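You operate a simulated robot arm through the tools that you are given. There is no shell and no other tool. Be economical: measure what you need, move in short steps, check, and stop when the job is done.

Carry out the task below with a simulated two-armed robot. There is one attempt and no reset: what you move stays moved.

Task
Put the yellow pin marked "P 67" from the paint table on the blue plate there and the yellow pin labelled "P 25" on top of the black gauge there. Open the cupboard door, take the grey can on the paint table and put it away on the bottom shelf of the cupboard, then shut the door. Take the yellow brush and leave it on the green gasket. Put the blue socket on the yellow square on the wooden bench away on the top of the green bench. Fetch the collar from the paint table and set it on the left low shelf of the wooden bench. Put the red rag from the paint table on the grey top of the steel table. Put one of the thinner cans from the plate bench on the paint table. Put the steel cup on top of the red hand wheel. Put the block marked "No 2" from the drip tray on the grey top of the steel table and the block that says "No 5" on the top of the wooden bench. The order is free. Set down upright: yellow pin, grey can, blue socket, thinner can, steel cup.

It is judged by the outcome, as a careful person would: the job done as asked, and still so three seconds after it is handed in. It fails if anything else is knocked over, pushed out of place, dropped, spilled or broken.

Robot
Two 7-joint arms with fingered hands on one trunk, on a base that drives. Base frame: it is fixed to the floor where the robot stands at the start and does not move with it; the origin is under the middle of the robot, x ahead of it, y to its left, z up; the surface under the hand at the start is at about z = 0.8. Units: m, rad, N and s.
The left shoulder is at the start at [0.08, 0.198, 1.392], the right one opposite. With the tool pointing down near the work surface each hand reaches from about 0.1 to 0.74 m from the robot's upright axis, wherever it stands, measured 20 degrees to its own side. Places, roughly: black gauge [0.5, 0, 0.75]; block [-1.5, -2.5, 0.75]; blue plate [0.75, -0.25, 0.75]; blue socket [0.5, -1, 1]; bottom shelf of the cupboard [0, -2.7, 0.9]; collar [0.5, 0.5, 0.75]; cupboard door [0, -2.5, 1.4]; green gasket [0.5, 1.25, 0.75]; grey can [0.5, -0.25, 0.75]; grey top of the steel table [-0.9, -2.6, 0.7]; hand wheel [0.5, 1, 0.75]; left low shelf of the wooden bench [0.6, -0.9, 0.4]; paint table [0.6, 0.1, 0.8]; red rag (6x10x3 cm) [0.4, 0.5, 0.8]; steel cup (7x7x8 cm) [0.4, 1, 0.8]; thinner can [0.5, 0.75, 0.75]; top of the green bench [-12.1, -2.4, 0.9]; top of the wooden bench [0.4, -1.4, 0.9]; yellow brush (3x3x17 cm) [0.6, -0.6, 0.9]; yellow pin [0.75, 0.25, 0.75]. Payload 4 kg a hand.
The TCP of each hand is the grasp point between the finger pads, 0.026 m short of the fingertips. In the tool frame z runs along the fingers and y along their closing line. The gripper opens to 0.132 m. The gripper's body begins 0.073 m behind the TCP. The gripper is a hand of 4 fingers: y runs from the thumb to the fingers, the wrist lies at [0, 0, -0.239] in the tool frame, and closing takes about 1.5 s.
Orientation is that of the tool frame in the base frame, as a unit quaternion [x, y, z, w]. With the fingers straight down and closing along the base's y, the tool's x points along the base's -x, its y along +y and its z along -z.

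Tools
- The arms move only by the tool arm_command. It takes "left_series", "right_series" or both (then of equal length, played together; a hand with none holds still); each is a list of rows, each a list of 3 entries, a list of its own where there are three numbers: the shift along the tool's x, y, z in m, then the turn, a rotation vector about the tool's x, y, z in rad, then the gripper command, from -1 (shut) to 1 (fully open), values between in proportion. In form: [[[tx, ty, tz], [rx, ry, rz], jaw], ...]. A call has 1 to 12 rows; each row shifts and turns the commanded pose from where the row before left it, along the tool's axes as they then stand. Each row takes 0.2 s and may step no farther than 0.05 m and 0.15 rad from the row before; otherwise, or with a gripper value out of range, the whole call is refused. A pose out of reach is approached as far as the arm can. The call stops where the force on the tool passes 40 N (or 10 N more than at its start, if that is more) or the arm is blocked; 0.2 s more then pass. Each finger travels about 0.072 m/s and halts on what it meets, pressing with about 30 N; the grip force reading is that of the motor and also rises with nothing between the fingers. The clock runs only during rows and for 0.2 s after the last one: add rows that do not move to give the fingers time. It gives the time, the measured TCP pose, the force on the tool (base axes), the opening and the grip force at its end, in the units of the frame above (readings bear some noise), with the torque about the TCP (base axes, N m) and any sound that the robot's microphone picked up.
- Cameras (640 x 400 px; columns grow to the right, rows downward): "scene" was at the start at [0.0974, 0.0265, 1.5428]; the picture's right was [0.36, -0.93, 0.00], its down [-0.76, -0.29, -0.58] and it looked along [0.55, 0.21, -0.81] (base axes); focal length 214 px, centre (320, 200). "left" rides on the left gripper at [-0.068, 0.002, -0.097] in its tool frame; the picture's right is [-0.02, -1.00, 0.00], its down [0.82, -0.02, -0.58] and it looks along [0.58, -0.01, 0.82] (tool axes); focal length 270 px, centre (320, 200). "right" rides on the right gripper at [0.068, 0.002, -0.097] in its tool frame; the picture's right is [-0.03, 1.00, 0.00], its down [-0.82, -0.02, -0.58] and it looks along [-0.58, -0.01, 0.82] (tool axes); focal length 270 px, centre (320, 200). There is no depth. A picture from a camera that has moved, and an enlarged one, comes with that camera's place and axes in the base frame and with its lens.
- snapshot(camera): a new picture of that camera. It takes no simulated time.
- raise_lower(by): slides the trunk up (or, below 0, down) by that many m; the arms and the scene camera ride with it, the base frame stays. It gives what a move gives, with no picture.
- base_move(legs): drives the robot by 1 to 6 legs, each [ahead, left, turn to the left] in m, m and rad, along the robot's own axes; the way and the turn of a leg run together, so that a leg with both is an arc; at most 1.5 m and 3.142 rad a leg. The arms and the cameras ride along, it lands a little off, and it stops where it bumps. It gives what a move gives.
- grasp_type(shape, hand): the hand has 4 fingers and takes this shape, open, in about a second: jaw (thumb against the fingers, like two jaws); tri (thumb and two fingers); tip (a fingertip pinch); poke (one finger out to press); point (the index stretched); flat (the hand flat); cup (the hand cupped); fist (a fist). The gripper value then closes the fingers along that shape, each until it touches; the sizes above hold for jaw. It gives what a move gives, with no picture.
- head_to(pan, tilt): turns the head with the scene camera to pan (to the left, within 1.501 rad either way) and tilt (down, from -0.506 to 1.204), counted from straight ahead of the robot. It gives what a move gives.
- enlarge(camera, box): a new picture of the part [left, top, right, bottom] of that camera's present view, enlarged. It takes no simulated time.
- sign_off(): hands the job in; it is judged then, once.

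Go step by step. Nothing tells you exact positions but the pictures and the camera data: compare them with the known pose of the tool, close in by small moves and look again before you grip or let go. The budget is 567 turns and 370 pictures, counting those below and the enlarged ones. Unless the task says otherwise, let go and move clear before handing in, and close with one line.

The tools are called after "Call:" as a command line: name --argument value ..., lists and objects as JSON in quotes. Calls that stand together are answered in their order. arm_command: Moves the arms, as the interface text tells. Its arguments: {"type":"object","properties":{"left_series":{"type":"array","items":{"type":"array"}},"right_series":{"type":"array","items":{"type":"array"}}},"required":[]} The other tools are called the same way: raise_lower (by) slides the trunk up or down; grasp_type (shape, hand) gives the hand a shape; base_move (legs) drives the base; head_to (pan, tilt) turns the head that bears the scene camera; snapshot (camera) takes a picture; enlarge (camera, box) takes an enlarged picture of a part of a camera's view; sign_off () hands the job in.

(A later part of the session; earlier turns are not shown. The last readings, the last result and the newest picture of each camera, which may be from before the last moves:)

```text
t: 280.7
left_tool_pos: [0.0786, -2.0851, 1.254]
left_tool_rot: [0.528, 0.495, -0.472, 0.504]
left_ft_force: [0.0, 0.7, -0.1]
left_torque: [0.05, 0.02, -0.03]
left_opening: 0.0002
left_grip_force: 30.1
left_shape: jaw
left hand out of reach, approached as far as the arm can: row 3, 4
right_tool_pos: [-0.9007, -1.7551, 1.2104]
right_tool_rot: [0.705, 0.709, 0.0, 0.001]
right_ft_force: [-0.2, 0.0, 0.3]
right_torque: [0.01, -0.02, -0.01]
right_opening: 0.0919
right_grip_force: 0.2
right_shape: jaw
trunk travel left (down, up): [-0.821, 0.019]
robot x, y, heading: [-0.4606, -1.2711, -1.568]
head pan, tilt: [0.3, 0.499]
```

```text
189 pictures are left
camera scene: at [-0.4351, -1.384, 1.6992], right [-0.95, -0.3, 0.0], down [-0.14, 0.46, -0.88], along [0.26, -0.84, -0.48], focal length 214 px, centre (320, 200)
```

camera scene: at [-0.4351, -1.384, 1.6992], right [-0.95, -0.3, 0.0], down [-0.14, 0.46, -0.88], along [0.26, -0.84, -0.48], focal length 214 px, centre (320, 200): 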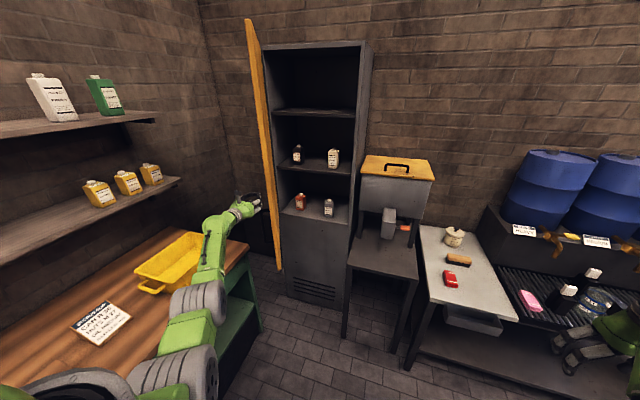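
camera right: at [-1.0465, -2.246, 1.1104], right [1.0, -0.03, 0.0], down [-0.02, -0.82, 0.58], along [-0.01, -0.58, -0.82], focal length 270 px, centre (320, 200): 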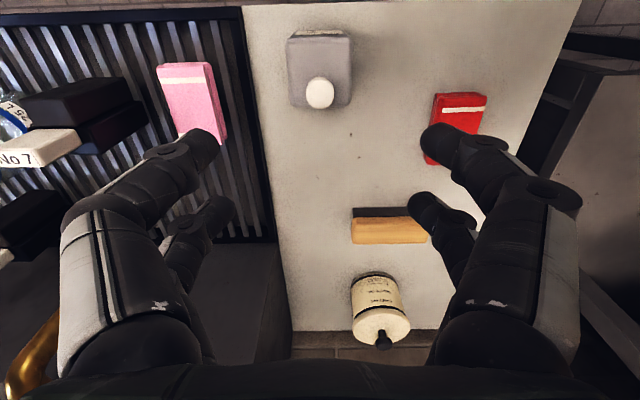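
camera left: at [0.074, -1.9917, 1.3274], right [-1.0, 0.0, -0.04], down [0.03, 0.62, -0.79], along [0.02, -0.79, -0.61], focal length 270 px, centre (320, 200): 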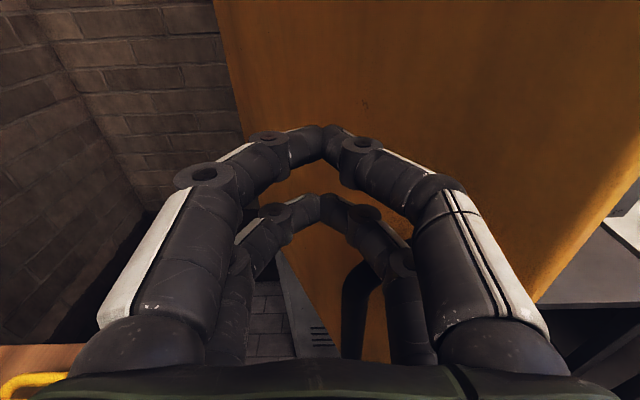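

The door moves with the push. I continue sweeping it closed with arm and base.

Call:
arm_command --left_series '[[[0, -0.035, 0.01], [0, 0, 0], -1], [[0, -0.035, 0.01], [0, 0, 0], -1], [[0, -0.035, 0.01], [0, 0, 0], -1]]'

Call:
base_move --legs '[[0.12, 0, 0]]'

Call:
arm_command --left_series '[[[0, -0.035, 0.01], [0, 0, 0], -1], [[0, -0.035, 0.01], [0, 0, 0], -1], [[0, -0.035, 0.01], [0, 0, 0], -1]]'

Call:
snapshot --camera "left"

Call:
snapshot --camera "scene"

```text
t: 281.5
left_tool_pos: [-0.0259, -2.1163, 1.2453]
left_tool_rot: [0.528, 0.494, -0.472, 0.504]
left_ft_force: [0.4, -0.5, -0.1]
left_torque: [0.0, -0.03, 0.0]
left_opening: 0.0
left_grip_force: 29.5
left_shape: jaw
right_tool_pos: [-0.9011, -1.7551, 1.2101]
right_tool_rot: [0.706, 0.708, -0.001, 0.001]
right_ft_force: [-0.7, -0.1, -0.6]
right_torque: [-0.01, 0.01, 0.0]
right_opening: 0.0922
right_grip_force: 0.1
right_shape: jaw
trunk travel left (down, up): [-0.821, 0.019]
robot x, y, heading: [-0.4618, -1.2679, -1.571]
head pan, tilt: [0.3, 0.499]
```

```text
t: 282.8
left_tool_pos: [-0.0246, -2.2285, 1.2509]
left_tool_rot: [0.527, 0.493, -0.472, 0.506]
left_ft_force: [-0.6, 0.0, 0.5]
left_torque: [0.01, 0.02, 0.02]
left_opening: 0.0
left_grip_force: 29.7
left_shape: jaw
right_tool_pos: [-0.9001, -1.868, 1.2144]
right_tool_rot: [0.707, 0.707, -0.003, 0.003]
right_ft_force: [1.0, 0.4, -0.2]
right_torque: [-0.04, -0.01, 0.01]
right_opening: 0.0923
right_grip_force: 0.0
right_shape: jaw
trunk travel left (down, up): [-0.821, 0.019]
robot x, y, heading: [-0.4595, -1.383, -1.57]
head pan, tilt: [0.3, 0.499]
```

```text
t: 283.6
left_tool_pos: [-0.1311, -2.2654, 1.235]
left_tool_rot: [0.528, 0.495, -0.471, 0.504]
left_ft_force: [1.2, 0.3, 0.2]
left_torque: [0.01, 0.04, -0.01]
left_opening: 0.0
left_grip_force: 30.7
left_shape: jaw
right_tool_pos: [-0.9008, -1.8749, 1.211]
right_tool_rot: [0.707, 0.708, -0.001, 0.001]
right_ft_force: [-1.4, 0.5, 0.4]
right_torque: [0.04, -0.01, 0.01]
right_opening: 0.0922
right_grip_force: 0.0
right_shape: jaw
trunk travel left (down, up): [-0.821, 0.019]
robot x, y, heading: [-0.4595, -1.3847, -1.573]
head pan, tilt: [0.3, 0.499]
```

```text
188 pictures are left
camera left: at [-0.1353, -2.1719, 1.3093], right [-1.0, 0.0, -0.04], down [0.03, 0.62, -0.79], along [0.02, -0.79, -0.62], focal length 270 px, centre (320, 200)
```

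left: 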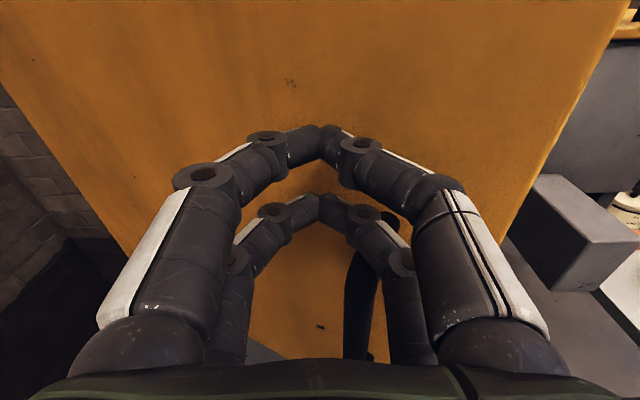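

```text
187 pictures are left
camera scene: at [-0.4353, -1.5036, 1.6991], right [-0.95, -0.3, 0.0], down [-0.14, 0.46, -0.88], along [0.26, -0.84, -0.48], focal length 214 px, centre (320, 200)
```

scene: 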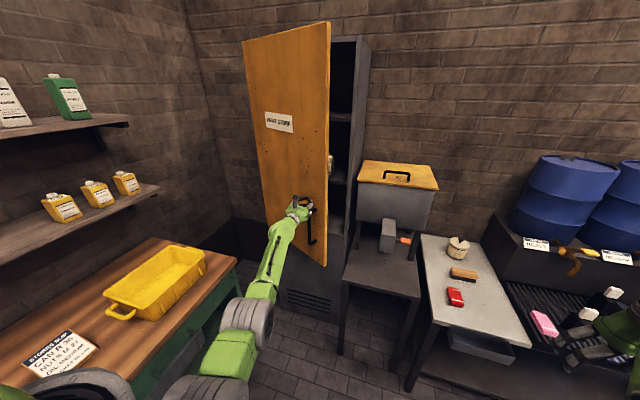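

Nearly closed. I push straight on.

Call:
base_move --legs '[[0.15, 0, 0]]'

Call:
arm_command --left_series '[[[0, 0, 0.02], [0, 0, 0], -1], [[0, 0, 0.02], [0, 0, 0], -1], [[0, 0, 0.02], [0, 0, 0], -1], [[0, 0, 0.02], [0, 0, 0], -1]]'

Call:
snapshot --camera "scene"

```text
t: 284.9
left_tool_pos: [-0.129, -2.4083, 1.2395]
left_tool_rot: [0.527, 0.494, -0.472, 0.505]
left_ft_force: [0.2, -0.7, -0.1]
left_torque: [0.0, 0.02, -0.04]
left_opening: 0.0
left_grip_force: 29.8
left_shape: jaw
right_tool_pos: [-0.8996, -2.0192, 1.2136]
right_tool_rot: [0.706, 0.708, -0.002, 0.002]
right_ft_force: [0.3, 0.7, 0.1]
right_torque: [-0.01, 0.02, 0.01]
right_opening: 0.092
right_grip_force: 0.1
right_shape: jaw
trunk travel left (down, up): [-0.821, 0.019]
robot x, y, heading: [-0.4582, -1.5356, -1.568]
head pan, tilt: [0.3, 0.499]
```

```text
t: 285.9
left_tool_pos: [-0.1328, -2.4659, 1.2368]
left_tool_rot: [0.528, 0.495, -0.471, 0.504]
left_ft_force: [0.0, -0.8, -0.9]
left_torque: [-0.03, 0.03, -0.01]
left_opening: 0.0
left_grip_force: 30.4
left_shape: jaw
left hand out of reach, approached as far as the arm can: row 3, 4
right_tool_pos: [-0.8993, -2.0257, 1.2099]
right_tool_rot: [0.707, 0.707, -0.001, 0.0]
right_ft_force: [0.2, -0.1, -0.6]
right_torque: [0.02, 0.01, 0.02]
right_opening: 0.0922
right_grip_force: 0.0
right_shape: jaw
trunk travel left (down, up): [-0.821, 0.019]
robot x, y, heading: [-0.4599, -1.5348, -1.571]
head pan, tilt: [0.3, 0.499]
```

```text
186 pictures are left
camera scene: at [-0.4336, -1.6537, 1.699], right [-0.95, -0.3, 0.0], down [-0.14, 0.46, -0.88], along [0.26, -0.84, -0.48], focal length 214 px, centre (320, 200)
```

scene: 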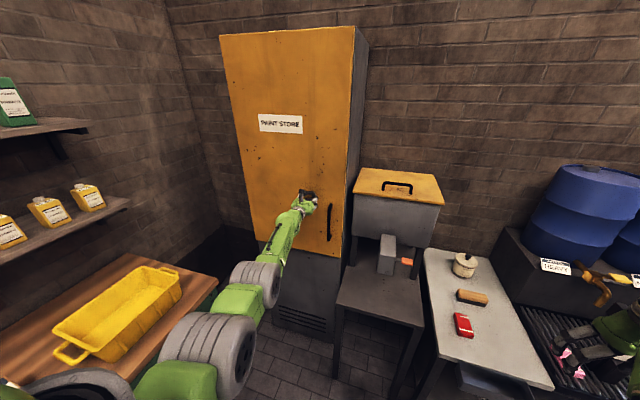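

Call:
base_move --legs '[[0.04, 0, 0]]'

Call:
arm_command --left_series '[[[0, 0, 0.015], [0, 0, 0], -1], [[0, 0, 0.015], [0, 0, 0], -1], [[0, 0, 0], [0, 0, 0], -1]]'

Call:
enlarge --camera "scene" --box '[210, 20, 390, 280]'

```text
t: 286.8
left_tool_pos: [-0.1316, -2.4712, 1.245]
left_tool_rot: [0.527, 0.492, -0.473, 0.506]
left_ft_force: [-3.7, 29.8, 3.6]
left_torque: [-0.77, -0.06, -0.25]
left_opening: 0.0
left_grip_force: 30.1
left_shape: jaw
right_tool_pos: [-0.8987, -2.0341, 1.2142]
right_tool_rot: [0.705, 0.709, -0.004, 0.003]
right_ft_force: [0.6, -0.9, -0.3]
right_torque: [-0.03, -0.01, 0.02]
right_opening: 0.0922
right_grip_force: 0.1
right_shape: jaw
trunk travel left (down, up): [-0.821, 0.019]
robot x, y, heading: [-0.4612, -1.5502, -1.565]
head pan, tilt: [0.3, 0.499]
stopped in leg 1: the force on the tool passed its limit at 82 N (the readings are from after the stop); the commanded pose is now the measured one
```

```text
t: 287.4
left_tool_pos: [-0.1309, -2.4719, 1.2435]
left_tool_rot: [0.527, 0.494, -0.471, 0.507]
left_ft_force: [-2.0, 32.5, 4.8]
left_torque: [-0.83, -0.02, -0.19]
left_opening: 0.0002
left_grip_force: 30.2
left_shape: jaw
left hand out of reach, approached as far as the arm can: row 1, 2
right_tool_pos: [-0.8988, -2.0332, 1.214]
right_tool_rot: [0.705, 0.71, -0.005, 0.003]
right_ft_force: [0.6, -0.5, -0.6]
right_torque: [0.01, -0.01, 0.0]
right_opening: 0.092
right_grip_force: 0.0
right_shape: jaw
trunk travel left (down, up): [-0.821, 0.019]
robot x, y, heading: [-0.4611, -1.5473, -1.566]
head pan, tilt: [0.3, 0.499]
stopped in row 3 (left hand): the force on the tool passed its limit at 41 N (the readings are from after the stop); the commanded pose is now the measured one
```

```text
1.54 times, centred on (300, 150) of scene
camera zoom: at [-0.4355, -1.655, 1.7002], right [-0.95, -0.3, 0.0], down [-0.14, 0.45, -0.88], along [0.27, -0.84, -0.47], focal length 330 px, centre (351, 277)
```

zoom: 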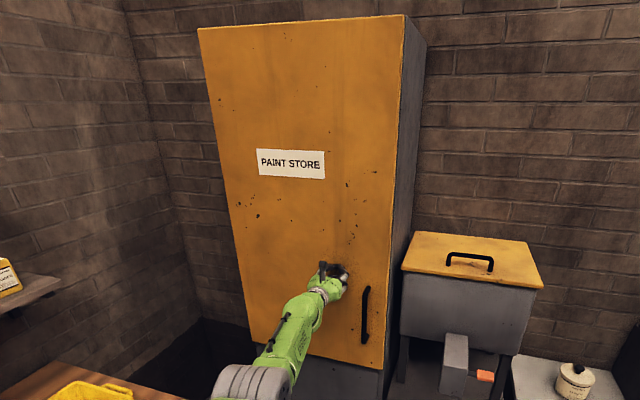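

The door is shut. I back away, return the left hand to pointing down, and lower the trunk to nominal.

Call:
base_move --legs '[[-0.35, 0, 0]]'

Call:
arm_command --left_series '[[[0, 0, -0.04], [0, 0.1, 0], 0], [[0, 0, -0.04], [0, 0.15, 0], 0.5], [[0, 0, -0.03], [0, 0.15, 0], 1], [[0, 0, 0], [0, 0.15, 0], 1], [[0, 0, 0], [0, 0.15, 0], 1], [[0, 0, 0], [0, 0.15, 0], 1], [[0, 0, 0], [0, 0.15, 0], 1], [[0, 0, 0], [0, 0.15, 0], 1], [[0, 0, 0], [0, 0.15, 0], 1], [[0, 0, 0], [0, 0.15, 0], 1], [[0, 0, 0], [0, 0.06, 0], 1]]'

Call:
raise_lower --by -0.119

Call:
base_move --legs '[[0, -0.8, 0], [0.45, 0, 0]]'

Call:
head_to --pan -0.1 --tilt 0.9

Call:
snapshot --camera "scene"

Call:
snapshot --camera "right"

```text
t: 289.7
left_tool_pos: [-0.136, -2.139, 1.2335]
left_tool_rot: [0.53, 0.496, -0.469, 0.503]
left_ft_force: [-1.0, -0.3, 0.3]
left_torque: [0.0, 0.01, 0.01]
left_opening: 0.0003
left_grip_force: 30.3
left_shape: jaw
right_tool_pos: [-0.9005, -1.6977, 1.2109]
right_tool_rot: [0.705, 0.709, -0.001, -0.001]
right_ft_force: [0.4, -0.7, -0.7]
right_torque: [-0.01, -0.01, 0.04]
right_opening: 0.0924
right_grip_force: 0.0
right_shape: jaw
trunk travel left (down, up): [-0.821, 0.019]
robot x, y, heading: [-0.4601, -1.2086, -1.564]
head pan, tilt: [0.3, 0.499]
```

```text
t: 292.1
left_tool_pos: [-0.1346, -1.9316, 1.2467]
left_tool_rot: [0.709, 0.703, -0.014, 0.062]
left_ft_force: [0.8, 0.0, 0.0]
left_torque: [-0.01, -0.02, 0.02]
left_opening: 0.132
left_grip_force: 0.1
left_shape: jaw
left hand out of reach, approached as far as the arm can: row 8, 9, 10, 11
right_tool_pos: [-0.9013, -1.6941, 1.2124]
right_tool_rot: [0.706, 0.709, -0.001, 0.001]
right_ft_force: [-0.6, 1.0, -0.4]
right_torque: [-0.03, -0.03, -0.03]
right_opening: 0.0919
right_grip_force: 0.1
right_shape: jaw
trunk travel left (down, up): [-0.821, 0.019]
robot x, y, heading: [-0.4611, -1.2051, -1.569]
head pan, tilt: [0.3, 0.499]
```

```text
t: 293.6
left_tool_pos: [-0.1349, -1.9328, 1.1267]
left_tool_rot: [0.708, 0.703, -0.015, 0.063]
left_ft_force: [-0.3, 0.7, -0.2]
left_torque: [-0.03, 0.01, 0.0]
left_opening: 0.1322
left_grip_force: 0.0
left_shape: jaw
right_tool_pos: [-0.9011, -1.6956, 1.0926]
right_tool_rot: [0.706, 0.708, -0.001, 0.0]
right_ft_force: [-1.2, -0.2, 0.2]
right_torque: [-0.01, 0.0, 0.0]
right_opening: 0.0919
right_grip_force: 0.0
right_shape: jaw
trunk travel left (down, up): [-0.702, 0.138]
robot x, y, heading: [-0.4591, -1.2049, -1.572]
head pan, tilt: [0.3, 0.499]
```

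```text
t: 300.2
left_tool_pos: [-0.9359, -2.3871, 1.1284]
left_tool_rot: [0.709, 0.702, -0.016, 0.062]
left_ft_force: [0.8, -0.5, -0.1]
left_torque: [-0.02, -0.01, 0.0]
left_opening: 0.1321
left_grip_force: 0.1
left_shape: jaw
right_tool_pos: [-1.702, -2.1496, 1.0928]
right_tool_rot: [0.706, 0.708, -0.002, 0.001]
right_ft_force: [1.2, 0.6, 0.1]
right_torque: [0.0, 0.03, 0.02]
right_opening: 0.0919
right_grip_force: 0.1
right_shape: jaw
trunk travel left (down, up): [-0.702, 0.138]
robot x, y, heading: [-1.2644, -1.6639, -1.567]
head pan, tilt: [0.3, 0.499]
```

```text
t: 301.1
left_tool_pos: [-0.9357, -2.3892, 1.1261]
left_tool_rot: [0.709, 0.703, -0.015, 0.062]
left_ft_force: [0.2, -0.3, 0.0]
left_torque: [-0.03, 0.01, -0.01]
left_opening: 0.1318
left_grip_force: 0.1
left_shape: jaw
right_tool_pos: [-1.7021, -2.1523, 1.0921]
right_tool_rot: [0.706, 0.708, -0.001, 0.0]
right_ft_force: [0.5, -0.5, 0.2]
right_torque: [0.01, -0.01, -0.02]
right_opening: 0.0921
right_grip_force: 0.0
right_shape: jaw
trunk travel left (down, up): [-0.702, 0.138]
robot x, y, heading: [-1.2634, -1.6663, -1.566]
head pan, tilt: [-0.099, 0.901]
```

```text
184 pictures are left
camera scene: at [-1.2704, -1.7688, 1.5462], right [-1.0, 0.1, 0.0], down [0.07, 0.78, -0.62], along [-0.06, -0.62, -0.78], focal length 214 px, centre (320, 200)
```

scene: 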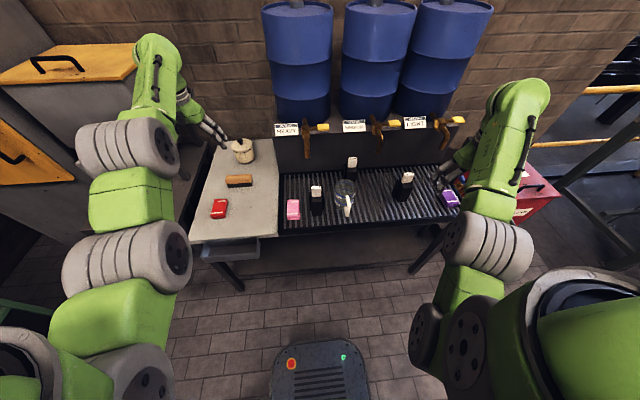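

```text
183 pictures are left
camera right: at [-1.7003, -2.0838, 1.1873], right [1.0, -0.02, 0.0], down [-0.02, -0.82, 0.58], along [-0.01, -0.58, -0.82], focal length 270 px, centre (320, 200)
```

right: 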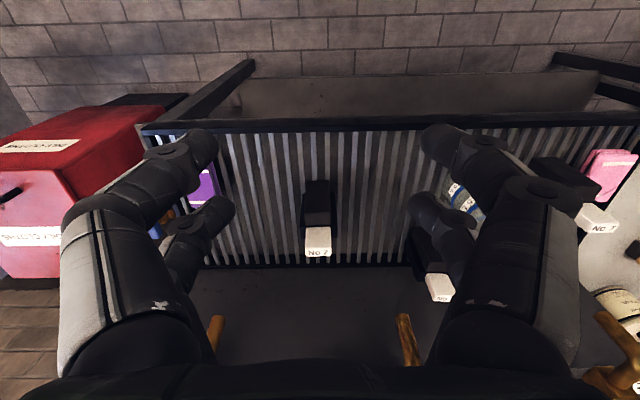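

Call:
enlarge --camera "right" --box '[260, 160, 400, 280]'

Call:
enlarge --camera "right" --box '[410, 180, 640, 320]'

Call:
enlarge --camera "scene" --box '[270, 140, 470, 250]'

```text
3.33 times, centred on (330, 220) of right
camera zoom: at [-1.7003, -2.0838, 1.1873], right [1.0, -0.02, 0.0], down [-0.02, -0.82, 0.58], along [-0.01, -0.58, -0.82], focal length 901 px, centre (287, 133)
```

zoom: 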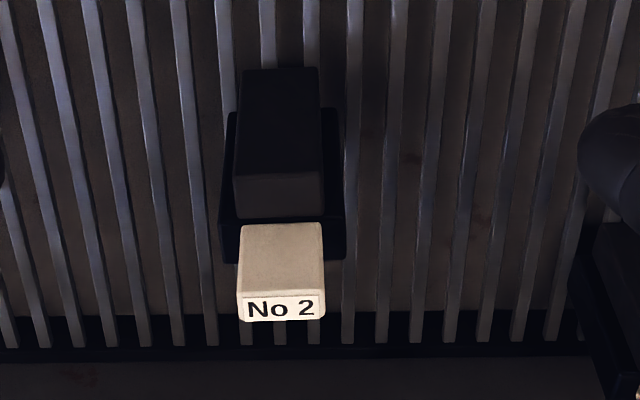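

```text
2.78 times, centred on (525, 250) of right
camera zoom: at [-1.7003, -2.0838, 1.1873], right [1.0, -0.02, 0.0], down [-0.02, -0.82, 0.58], along [-0.01, -0.58, -0.82], focal length 752 px, centre (-250, 61)
```

zoom: 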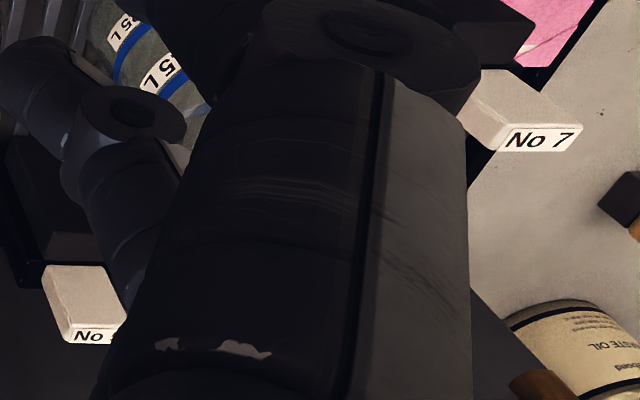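

```text
3.20 times, centred on (370, 195) of scene
camera zoom: at [-1.2704, -1.7688, 1.5462], right [-1.0, 0.1, 0.0], down [0.07, 0.78, -0.62], along [-0.06, -0.62, -0.78], focal length 686 px, centre (160, 216)
```

zoom: 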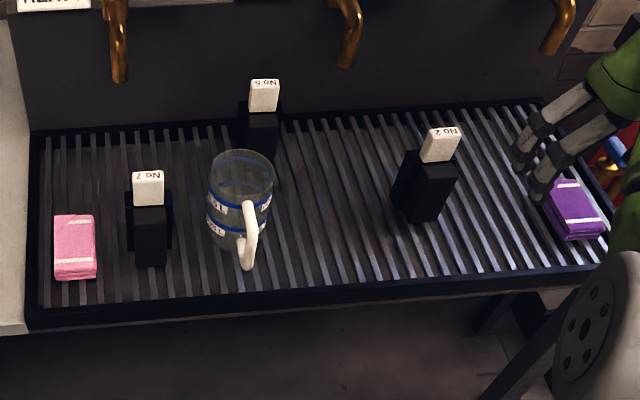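

No 2 stands at about (-1.71, -2.40), No 5 at the back middle. I move the right hand over No 2 to see how it is built.

Call:
base_move --legs '[[0.08, 0, 0]]'

Call:
arm_command --right_series '[[[-0.045, 0, 0], [0, 0, 0], 1], [[-0.045, 0, 0], [0, 0, 0], 1], [[-0.04, 0, 0], [0, 0, 0], 1]]'

Call:
snapshot --camera "right"

Call:
enlarge --camera "right" --box '[240, 60, 400, 200]'

```text
t: 302.1
left_tool_pos: [-0.9361, -2.4589, 1.133]
left_tool_rot: [0.709, 0.702, -0.017, 0.065]
left_ft_force: [0.7, 0.6, 1.2]
left_torque: [-0.07, 0.03, 0.0]
left_opening: 0.1319
left_grip_force: 0.0
left_shape: jaw
right_tool_pos: [-1.7017, -2.2224, 1.0965]
right_tool_rot: [0.706, 0.708, -0.005, 0.003]
right_ft_force: [-0.1, 0.6, -0.3]
right_torque: [-0.05, 0.0, 0.02]
right_opening: 0.0919
right_grip_force: 0.1
right_shape: jaw
trunk travel left (down, up): [-0.702, 0.138]
robot x, y, heading: [-1.2605, -1.7429, -1.573]
head pan, tilt: [-0.099, 0.901]
```

```text
t: 302.9
left_tool_pos: [-0.9356, -2.4688, 1.1258]
left_tool_rot: [0.708, 0.703, -0.014, 0.062]
left_ft_force: [0.4, -0.4, -0.3]
left_torque: [0.03, 0.0, -0.01]
left_opening: 0.1319
left_grip_force: 0.0
left_shape: jaw
right_tool_pos: [-1.7011, -2.3615, 1.0907]
right_tool_rot: [0.706, 0.708, -0.003, 0.0]
right_ft_force: [-1.3, -0.6, 0.0]
right_torque: [0.06, 0.0, -0.01]
right_opening: 0.1319
right_grip_force: 0.1
right_shape: jaw
trunk travel left (down, up): [-0.702, 0.138]
robot x, y, heading: [-1.2646, -1.7419, -1.563]
head pan, tilt: [-0.099, 0.901]
```

```text
179 pictures are left
camera right: at [-1.699, -2.2933, 1.1871], right [1.0, -0.02, 0.0], down [-0.02, -0.81, 0.58], along [-0.02, -0.58, -0.81], focal length 270 px, centre (320, 200)
```

right: 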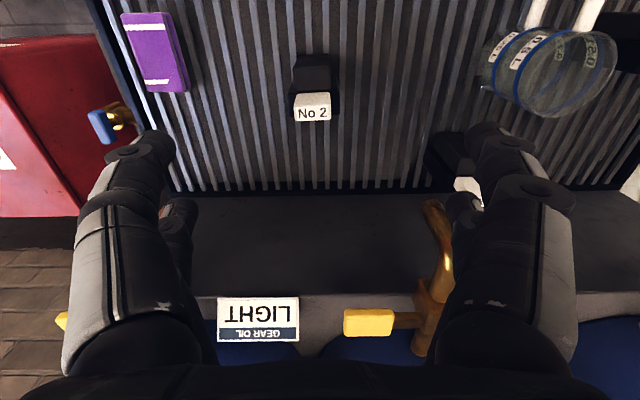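

```text
2.86 times, centred on (320, 130) of right
camera zoom: at [-1.699, -2.2933, 1.1871], right [1.0, -0.02, 0.0], down [-0.02, -0.81, 0.58], along [-0.02, -0.58, -0.81], focal length 772 px, centre (320, 400)
```

zoom: 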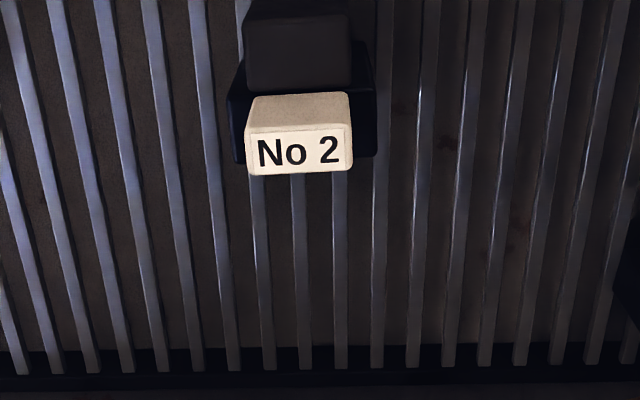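

Call:
enlarge --camera "scene" --box '[380, 150, 440, 200]'

Call:
enlarge --camera "scene" --box '[325, 135, 385, 185]'

```text
8.00 times, centred on (410, 175) of scene
camera zoom: at [-1.2701, -1.8489, 1.546], right [-1.0, 0.1, 0.0], down [0.08, 0.78, -0.62], along [-0.06, -0.62, -0.78], focal length 1716 px, centre (-400, 400)
```

zoom: 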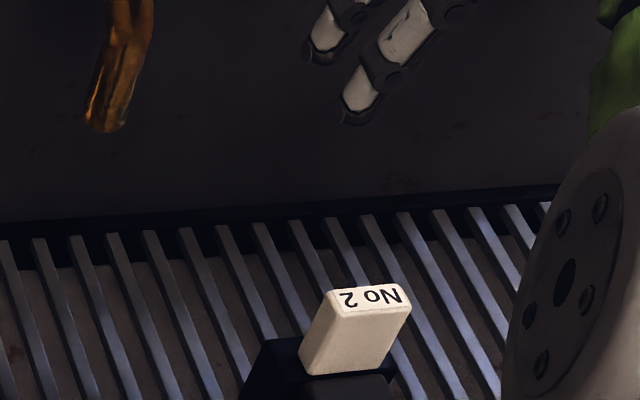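

```text
8.00 times, centred on (355, 160) of scene
camera zoom: at [-1.2701, -1.8489, 1.546], right [-1.0, 0.1, 0.0], down [0.08, 0.78, -0.62], along [-0.06, -0.62, -0.78], focal length 1716 px, centre (40, 520)
```

zoom: 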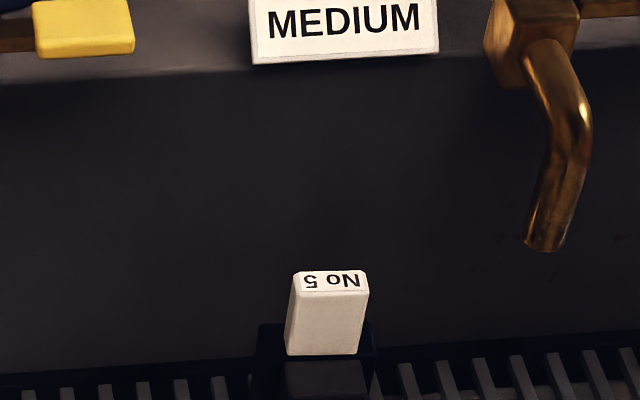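

The cream block with the label stands in a black stand; its top is at about (-1.710, -2.385, 0.90). I'll grip its top with the near finger pair; first a closer look.

Call:
arm_command --right_series '[[[-0.022, -0.004, 0.03], [0, 0, 0], 0.5], [[-0.022, -0.004, 0.04], [0, 0, 0], 0.3], [[0, 0, 0.04], [0, 0, 0], 0.2]]'

Call:
snapshot --camera "right"

Call:
enlarge --camera "right" --box '[240, 60, 400, 200]'

```text
t: 303.8
left_tool_pos: [-0.9354, -2.4683, 1.1262]
left_tool_rot: [0.709, 0.702, -0.014, 0.063]
left_ft_force: [0.1, 0.5, 0.0]
left_torque: [-0.02, 0.01, 0.03]
left_opening: 0.1318
left_grip_force: 0.1
left_shape: jaw
right_tool_pos: [-1.709, -2.4049, 0.9825]
right_tool_rot: [0.707, 0.708, -0.003, 0.002]
right_ft_force: [0.3, 0.1, 0.3]
right_torque: [0.0, 0.03, -0.03]
right_opening: 0.0796
right_grip_force: 0.1
right_shape: jaw
trunk travel left (down, up): [-0.702, 0.138]
robot x, y, heading: [-1.2626, -1.737, -1.569]
head pan, tilt: [-0.099, 0.901]
```

```text
175 pictures are left
camera right: at [-1.7081, -2.3363, 1.0773], right [1.0, -0.02, 0.0], down [-0.02, -0.81, 0.58], along [-0.02, -0.58, -0.81], focal length 270 px, centre (320, 200)
```

right: 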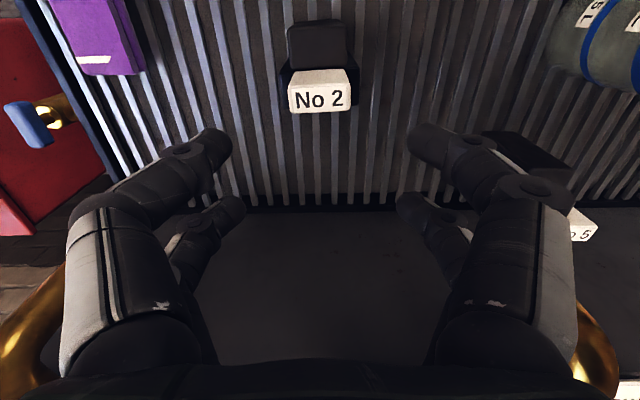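

```text
2.86 times, centred on (320, 130) of right
camera zoom: at [-1.7081, -2.3363, 1.0773], right [1.0, -0.02, 0.0], down [-0.02, -0.81, 0.58], along [-0.02, -0.58, -0.81], focal length 772 px, centre (320, 400)
```

zoom: 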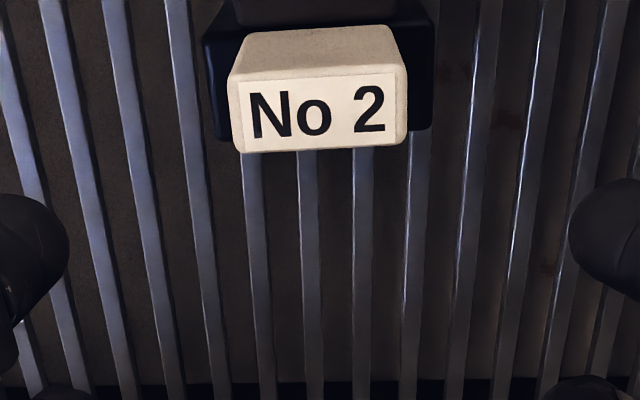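

The stand's wings top out at about z 0.84; the block above it is exposed to 0.90. I descend and close on it.

Call:
arm_command --right_series '[[[0, -0.001, 0.04], [0, 0, 0], 0.2], [[0, 0, 0.04], [0, 0, 0], 0.2], [[0, 0, 0.02], [0, 0, 0], 0.2]]'

Call:
snapshot --camera "right"

```text
t: 304.6
left_tool_pos: [-0.9353, -2.467, 1.1282]
left_tool_rot: [0.708, 0.703, -0.015, 0.063]
left_ft_force: [0.2, -0.2, -0.1]
left_torque: [0.03, 0.01, 0.02]
left_opening: 0.132
left_grip_force: 0.0
left_shape: jaw
right_tool_pos: [-1.7041, -2.3966, 0.8856]
right_tool_rot: [0.706, 0.708, -0.002, 0.0]
right_ft_force: [0.0, -0.8, -0.3]
right_torque: [-0.01, 0.0, -0.07]
right_opening: 0.0798
right_grip_force: 0.0
right_shape: jaw
right hand out of reach, approached as far as the arm can: row 2, 3
trunk travel left (down, up): [-0.702, 0.138]
robot x, y, heading: [-1.2581, -1.7405, -1.57]
head pan, tilt: [-0.099, 0.901]
```

```text
173 pictures are left
camera right: at [-1.7025, -2.3284, 0.981], right [1.0, -0.02, 0.0], down [-0.02, -0.81, 0.58], along [-0.01, -0.58, -0.81], focal length 270 px, centre (320, 200)
```

right: 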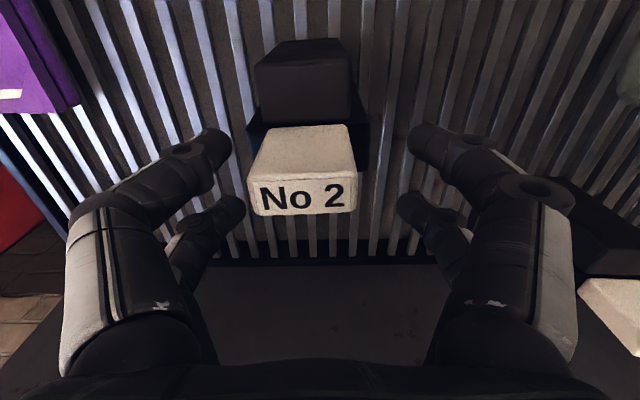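

Call:
base_move --legs '[[0.012, -0.006, 0]]'

Call:
snapshot --camera "right"

```text
t: 305.3
left_tool_pos: [-0.9399, -2.4759, 1.1291]
left_tool_rot: [0.708, 0.703, -0.017, 0.063]
left_ft_force: [-0.2, 0.3, -0.3]
left_torque: [-0.04, 0.01, 0.01]
left_opening: 0.132
left_grip_force: 0.1
left_shape: jaw
right_tool_pos: [-1.7086, -2.4067, 0.8881]
right_tool_rot: [0.706, 0.708, -0.003, 0.001]
right_ft_force: [1.0, 0.0, -0.1]
right_torque: [-0.05, 0.0, -0.02]
right_opening: 0.0797
right_grip_force: 0.1
right_shape: jaw
trunk travel left (down, up): [-0.702, 0.138]
robot x, y, heading: [-1.2706, -1.7508, -1.565]
head pan, tilt: [-0.099, 0.901]
```

```text
172 pictures are left
camera right: at [-1.7074, -2.3381, 0.9834], right [1.0, -0.02, 0.0], down [-0.02, -0.81, 0.58], along [-0.02, -0.58, -0.81], focal length 270 px, centre (320, 200)
```

right: 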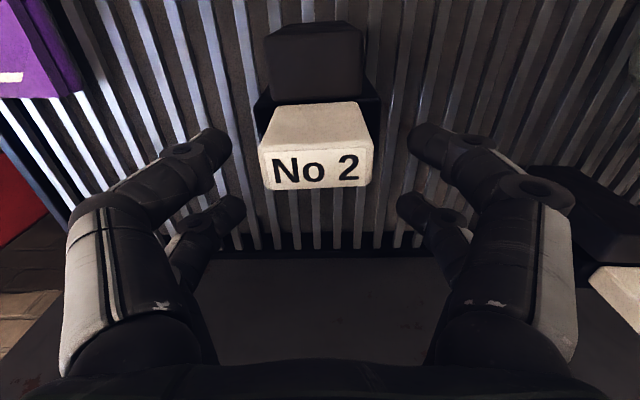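

Call:
arm_command --right_series '[[[0, 0, 0], [0, 0, 0], -0.2], [[0, 0, 0], [0, 0, 0], -0.6], [[0, 0, 0], [0, 0, 0], -1], [[0, 0, 0], [0, 0, 0], -1], [[0, 0, 0], [0, 0, 0], -1]]'

Call:
snapshot --camera "right"

```text
t: 306.5
left_tool_pos: [-0.9413, -2.4786, 1.127]
left_tool_rot: [0.708, 0.703, -0.015, 0.063]
left_ft_force: [0.3, -0.3, 0.5]
left_torque: [0.01, 0.01, 0.0]
left_opening: 0.1319
left_grip_force: 0.2
left_shape: jaw
right_tool_pos: [-1.7104, -2.41, 0.8861]
right_tool_rot: [0.706, 0.708, -0.001, 0.0]
right_ft_force: [-0.4, 0.6, 2.2]
right_torque: [-0.03, 0.03, 0.04]
right_opening: 0.018
right_grip_force: 30.3
right_shape: jaw
trunk travel left (down, up): [-0.702, 0.138]
robot x, y, heading: [-1.2659, -1.7554, -1.574]
head pan, tilt: [-0.099, 0.901]
```

```text
171 pictures are left
camera right: at [-1.7088, -2.3403, 0.9807], right [1.0, -0.02, 0.0], down [-0.02, -0.81, 0.58], along [-0.01, -0.58, -0.81], focal length 270 px, centre (320, 200)
```

right: 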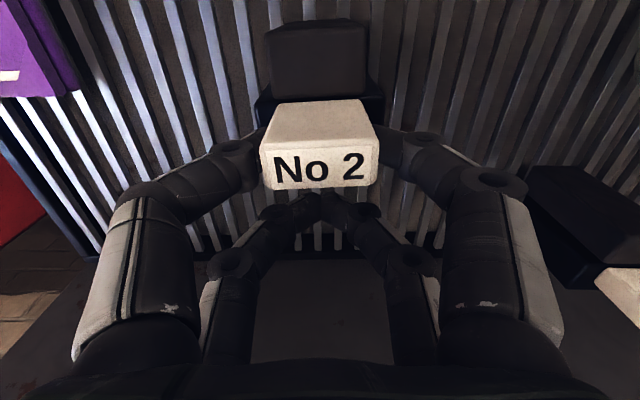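

Gripped. I lift straight and see what comes with it.

Call:
arm_command --right_series '[[[0, 0, -0.02], [0, 0, 0], -1], [[0, 0, -0.03], [0, 0, 0], -1], [[0, 0, -0.04], [0, 0, 0], -1], [[0, 0, -0.04], [0, 0, 0], -1]]'

Call:
snapshot --camera "right"

Call:
enlarge --camera "scene" --box '[270, 100, 470, 220]'

```text
t: 307.5
left_tool_pos: [-0.9416, -2.4796, 1.1261]
left_tool_rot: [0.708, 0.703, -0.016, 0.061]
left_ft_force: [0.2, 0.4, -0.6]
left_torque: [-0.02, 0.0, 0.0]
left_opening: 0.1322
left_grip_force: 0.1
left_shape: jaw
right_tool_pos: [-1.7087, -2.4101, 1.0141]
right_tool_rot: [0.706, 0.709, 0.0, 0.0]
right_ft_force: [1.1, -0.6, -5.6]
right_torque: [-0.19, -0.01, 0.0]
right_opening: 0.0179
right_grip_force: 29.7
right_shape: jaw
trunk travel left (down, up): [-0.702, 0.138]
robot x, y, heading: [-1.2685, -1.754, -1.563]
head pan, tilt: [-0.099, 0.901]
```

```text
170 pictures are left
camera right: at [-1.7072, -2.3413, 1.1102], right [1.0, -0.02, 0.0], down [-0.02, -0.82, 0.58], along [-0.01, -0.58, -0.82], focal length 270 px, centre (320, 200)
```

right: 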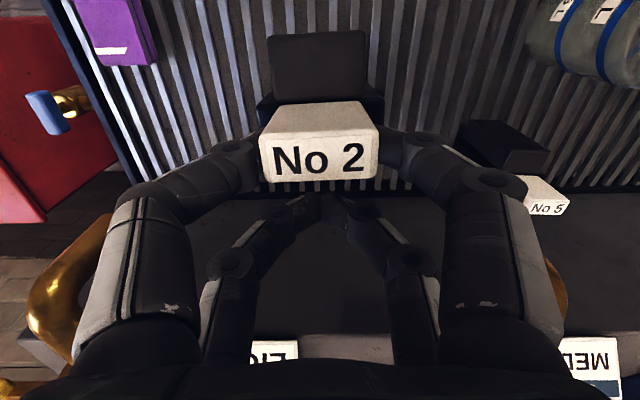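

```text
3.20 times, centred on (370, 160) of scene
camera zoom: at [-1.2763, -1.8592, 1.5461], right [-1.0, 0.1, 0.0], down [0.07, 0.78, -0.62], along [-0.06, -0.62, -0.78], focal length 686 px, centre (160, 328)
```

zoom: 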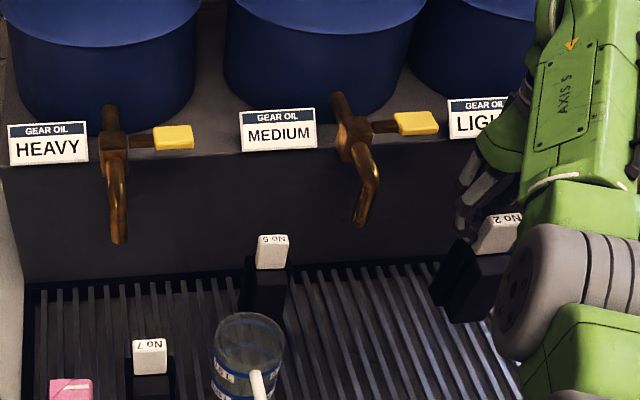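

The whole piece (black body with the cream top) is one object and came up. I back off, retract the left hand a bit, and carry No 2 to the grey top.

Call:
arm_command --right_series '[[[0.02, 0, -0.04], [0, 0, 0], -1], [[0.02, 0, -0.03], [0, 0, 0], -1], [[0.02, 0, 0], [0, 0, 0], -1], [[0, 0, 0], [0, 0, 0], -1], [[0, 0, 0], [0, 0, 0], -1], [[0, 0, 0], [0, 0, 0], -1]]' --left_series '[[[0.04, 0, 0], [0, 0, 0], 1], [[0.04, 0, 0], [0, 0, 0], 1], [[0.04, 0, 0], [0, 0, 0], 1], [[0.04, 0, 0], [0, 0, 0], 1], [[0.04, 0, 0], [0, 0, 0], 1], [[0.04, 0, 0], [0, 0, 0], 1]]'

Call:
base_move --legs '[[-0.3, 0, 0], [0, 0.64, 0]]'

Call:
snapshot --camera "scene"

Call:
snapshot --camera "right"

```text
t: 308.9
left_tool_pos: [-0.9293, -2.2684, 1.0781]
left_tool_rot: [0.708, 0.704, -0.013, 0.064]
left_ft_force: [-0.2, 0.6, 0.6]
left_torque: [-0.01, 0.0, 0.02]
left_opening: 0.132
left_grip_force: 0.1
left_shape: jaw
left hand out of reach, approached as far as the arm can: row 5, 6
right_tool_pos: [-1.7098, -2.3486, 1.0852]
right_tool_rot: [0.706, 0.708, -0.002, 0.0]
right_ft_force: [-0.1, -0.5, -6.0]
right_torque: [-0.17, -0.01, 0.01]
right_opening: 0.0177
right_grip_force: 29.6
right_shape: jaw
trunk travel left (down, up): [-0.702, 0.138]
robot x, y, heading: [-1.2706, -1.7519, -1.563]
head pan, tilt: [-0.099, 0.901]
```

```text
t: 314.1
left_tool_pos: [-0.297, -1.9717, 1.0777]
left_tool_rot: [0.71, 0.701, -0.015, 0.064]
left_ft_force: [-0.1, 0.7, -0.6]
left_torque: [-0.01, -0.02, -0.04]
left_opening: 0.1318
left_grip_force: 0.1
left_shape: jaw
right_tool_pos: [-1.077, -2.0465, 1.0834]
right_tool_rot: [0.709, 0.705, 0.0, 0.001]
right_ft_force: [0.2, -0.4, -7.4]
right_torque: [-0.14, 0.03, 0.02]
right_opening: 0.0175
right_grip_force: 29.9
right_shape: jaw
trunk travel left (down, up): [-0.702, 0.138]
robot x, y, heading: [-0.632, -1.4512, -1.571]
head pan, tilt: [-0.099, 0.901]
```

```text
168 pictures are left
camera scene: at [-0.643, -1.559, 1.5461], right [-0.99, 0.1, 0.0], down [0.08, 0.78, -0.62], along [-0.06, -0.62, -0.78], focal length 214 px, centre (320, 200)
```

scene: 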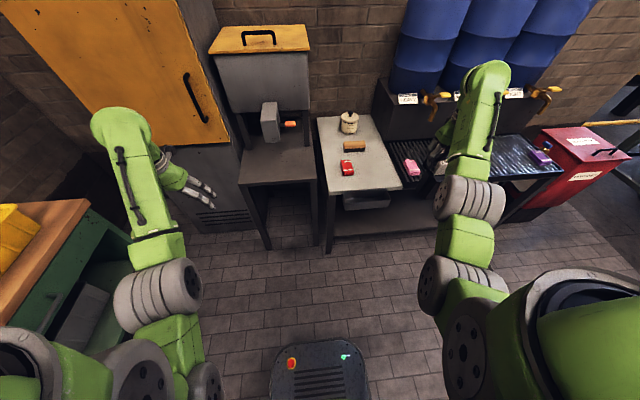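

```text
167 pictures are left
camera right: at [-1.0758, -1.9778, 1.1795], right [1.0, -0.03, 0.0], down [-0.02, -0.81, 0.58], along [-0.02, -0.58, -0.82], focal length 270 px, centre (320, 200)
```

right: 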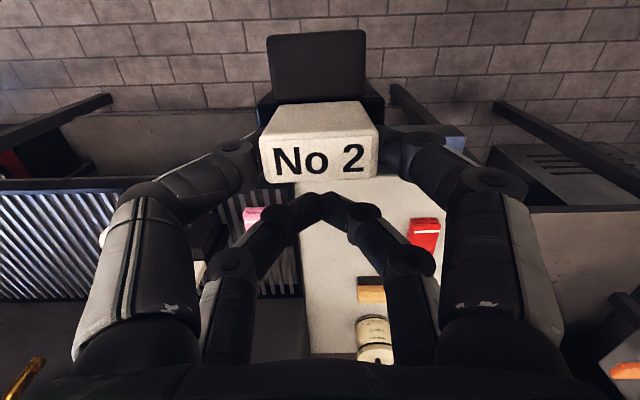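

Call:
base_move --legs '[[0.31, 0.045, 0]]'

Call:
arm_command --right_series '[[[0, 0, 0.035], [0, 0, 0], -1], [[0, 0, 0.035], [0, 0, 0], -1], [[0, 0, 0.035], [0, 0, 0], -1]]'

Call:
snapshot --camera "right"

Call:
enlarge --camera "scene" --box '[300, 90, 460, 230]'

```text
t: 316.2
left_tool_pos: [-0.252, -2.2804, 1.0795]
left_tool_rot: [0.71, 0.701, -0.015, 0.064]
left_ft_force: [0.4, -0.3, -0.2]
left_torque: [-0.03, 0.04, 0.05]
left_opening: 0.132
left_grip_force: 0.1
left_shape: jaw
right_tool_pos: [-1.0308, -2.3567, 1.0865]
right_tool_rot: [0.708, 0.706, -0.002, 0.001]
right_ft_force: [-1.5, 0.4, -5.4]
right_torque: [-0.18, 0.03, 0.01]
right_opening: 0.0177
right_grip_force: 30.5
right_shape: jaw
trunk travel left (down, up): [-0.702, 0.138]
robot x, y, heading: [-0.5879, -1.7686, -1.572]
head pan, tilt: [-0.099, 0.901]
```

```text
t: 317.0
left_tool_pos: [-0.2511, -2.284, 1.0778]
left_tool_rot: [0.709, 0.702, -0.014, 0.063]
left_ft_force: [0.3, 0.6, -0.1]
left_torque: [-0.01, 0.0, -0.01]
left_opening: 0.132
left_grip_force: 0.0
left_shape: jaw
right_tool_pos: [-1.0307, -2.3609, 0.9791]
right_tool_rot: [0.708, 0.707, -0.002, 0.0]
right_ft_force: [-0.3, -0.3, -6.4]
right_torque: [-0.12, 0.01, 0.01]
right_opening: 0.0179
right_grip_force: 30.0
right_shape: jaw
trunk travel left (down, up): [-0.702, 0.138]
robot x, y, heading: [-0.587, -1.7641, -1.565]
head pan, tilt: [-0.099, 0.901]
```

```text
166 pictures are left
camera right: at [-1.0292, -2.2921, 1.0744], right [1.0, -0.03, 0.0], down [-0.02, -0.81, 0.58], along [-0.02, -0.58, -0.81], focal length 270 px, centre (320, 200)
```

right: 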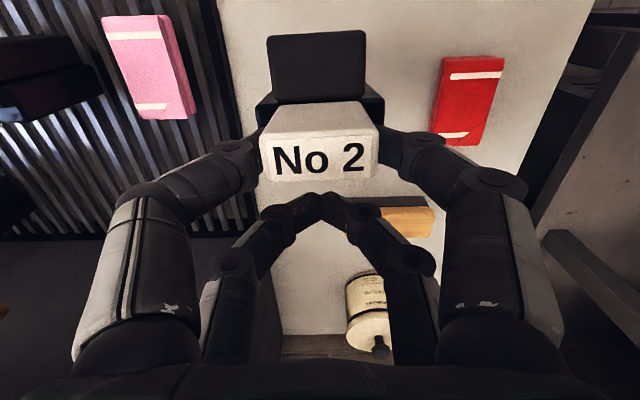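

```text
2.86 times, centred on (380, 160) of scene
camera zoom: at [-0.5966, -1.8728, 1.5461], right [-0.99, 0.1, 0.0], down [0.08, 0.78, -0.62], along [-0.06, -0.62, -0.78], focal length 613 px, centre (149, 314)
```

zoom: 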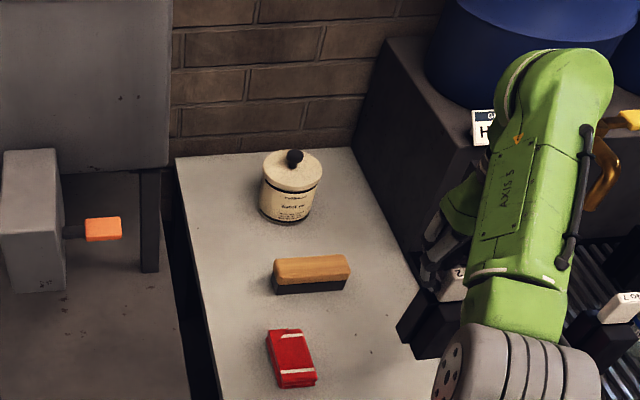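

Call:
arm_command --right_series '[[[0, 0, 0.04], [0, 0, 0], -1], [[0, 0, 0.035], [0, 0, 0], -1]]'

Call:
arm_command --right_series '[[[0, 0, 0.008], [0, 0, 0], -1]]'

Call:
arm_command --right_series '[[[0, 0, 0.006], [0, 0, 0], -1]]'

```text
t: 317.6
left_tool_pos: [-0.2516, -2.2847, 1.0771]
left_tool_rot: [0.71, 0.701, -0.014, 0.063]
left_ft_force: [0.3, 0.3, -1.0]
left_torque: [0.01, -0.01, 0.01]
left_opening: 0.1318
left_grip_force: 0.0
left_shape: jaw
right_tool_pos: [-1.0311, -2.3595, 0.9034]
right_tool_rot: [0.707, 0.707, -0.001, 0.0]
right_ft_force: [-0.6, 0.4, -6.1]
right_torque: [-0.1, 0.04, -0.02]
right_opening: 0.0177
right_grip_force: 29.0
right_shape: jaw
trunk travel left (down, up): [-0.702, 0.138]
robot x, y, heading: [-0.5866, -1.768, -1.573]
head pan, tilt: [-0.099, 0.901]
```

```text
t: 318.0
left_tool_pos: [-0.251, -2.2835, 1.077]
left_tool_rot: [0.71, 0.702, -0.015, 0.064]
left_ft_force: [-0.7, 0.2, -0.1]
left_torque: [0.01, 0.01, 0.01]
left_opening: 0.132
left_grip_force: 0.0
left_shape: jaw
right_tool_pos: [-1.0313, -2.358, 0.8955]
right_tool_rot: [0.707, 0.707, -0.002, 0.0]
right_ft_force: [-0.3, 0.5, -6.4]
right_torque: [-0.15, 0.0, -0.02]
right_opening: 0.0174
right_grip_force: 30.0
right_shape: jaw
trunk travel left (down, up): [-0.702, 0.138]
robot x, y, heading: [-0.5895, -1.7679, -1.573]
head pan, tilt: [-0.099, 0.901]
```

```text
t: 318.4
left_tool_pos: [-0.2517, -2.2831, 1.0788]
left_tool_rot: [0.709, 0.702, -0.014, 0.064]
left_ft_force: [0.0, 1.0, 0.7]
left_torque: [0.0, -0.01, -0.04]
left_opening: 0.132
left_grip_force: 0.0
left_shape: jaw
right_tool_pos: [-1.0317, -2.359, 0.89]
right_tool_rot: [0.707, 0.707, -0.002, 0.0]
right_ft_force: [0.2, 0.6, -6.4]
right_torque: [-0.13, 0.02, -0.02]
right_opening: 0.0179
right_grip_force: 30.2
right_shape: jaw
trunk travel left (down, up): [-0.702, 0.138]
robot x, y, heading: [-0.587, -1.766, -1.569]
head pan, tilt: [-0.099, 0.901]
```

Call:
arm_command --right_series '[[[0, 0, 0.006], [0, 0, 0], -1]]'

Call:
arm_command --right_series '[[[0, 0, 0.006], [0, 0, 0], -1]]'

Call:
arm_command --right_series '[[[0, 0, 0.006], [0, 0, 0], -1]]'

Call:
enlarge --camera "scene" --box '[360, 140, 440, 230]'

```text
t: 318.8
left_tool_pos: [-0.2512, -2.2832, 1.078]
left_tool_rot: [0.71, 0.701, -0.015, 0.064]
left_ft_force: [0.4, -0.7, 0.7]
left_torque: [0.01, 0.01, -0.02]
left_opening: 0.1317
left_grip_force: 0.1
left_shape: jaw
right_tool_pos: [-1.0313, -2.3596, 0.8832]
right_tool_rot: [0.707, 0.707, -0.001, 0.0]
right_ft_force: [0.5, 0.9, -6.3]
right_torque: [-0.16, 0.03, 0.01]
right_opening: 0.0175
right_grip_force: 30.0
right_shape: jaw
trunk travel left (down, up): [-0.702, 0.138]
robot x, y, heading: [-0.5863, -1.7678, -1.573]
head pan, tilt: [-0.099, 0.901]
```

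```text
t: 319.2
left_tool_pos: [-0.2499, -2.2835, 1.0774]
left_tool_rot: [0.71, 0.701, -0.015, 0.063]
left_ft_force: [-0.3, -0.2, -0.4]
left_torque: [0.01, -0.01, 0.01]
left_opening: 0.1318
left_grip_force: 0.1
left_shape: jaw
right_tool_pos: [-1.0301, -2.3591, 0.8785]
right_tool_rot: [0.708, 0.707, -0.002, 0.0]
right_ft_force: [0.2, -0.4, -5.1]
right_torque: [-0.12, -0.01, -0.02]
right_opening: 0.0178
right_grip_force: 30.4
right_shape: jaw
trunk travel left (down, up): [-0.702, 0.138]
robot x, y, heading: [-0.5871, -1.766, -1.571]
head pan, tilt: [-0.099, 0.901]
```

```text
t: 319.6
left_tool_pos: [-0.2482, -2.283, 1.0783]
left_tool_rot: [0.709, 0.702, -0.016, 0.064]
left_ft_force: [0.9, -0.3, -0.4]
left_torque: [-0.02, 0.02, -0.01]
left_opening: 0.1317
left_grip_force: 0.1
left_shape: jaw
right_tool_pos: [-1.0308, -2.3587, 0.8766]
right_tool_rot: [0.708, 0.706, -0.005, 0.001]
right_ft_force: [-1.8, -3.3, 6.0]
right_torque: [0.02, 0.01, 0.04]
right_opening: 0.0182
right_grip_force: 29.7
right_shape: jaw
trunk travel left (down, up): [-0.702, 0.138]
robot x, y, heading: [-0.5853, -1.7665, -1.573]
head pan, tilt: [-0.099, 0.901]
```

```text
4.44 times, centred on (400, 185) of scene
camera zoom: at [-0.5944, -1.8699, 1.5466], right [-1.0, 0.1, 0.0], down [0.08, 0.78, -0.62], along [-0.06, -0.62, -0.78], focal length 953 px, centre (-36, 267)
```

zoom: 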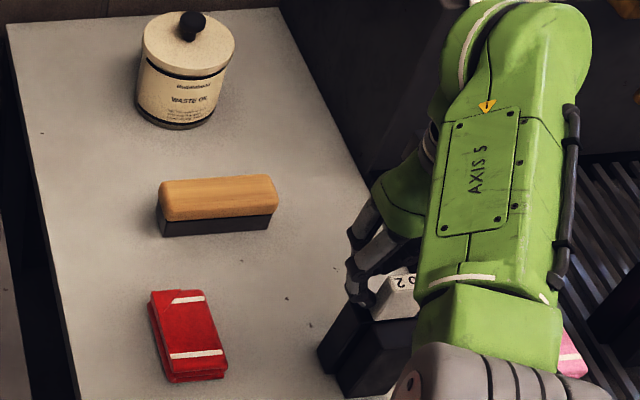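

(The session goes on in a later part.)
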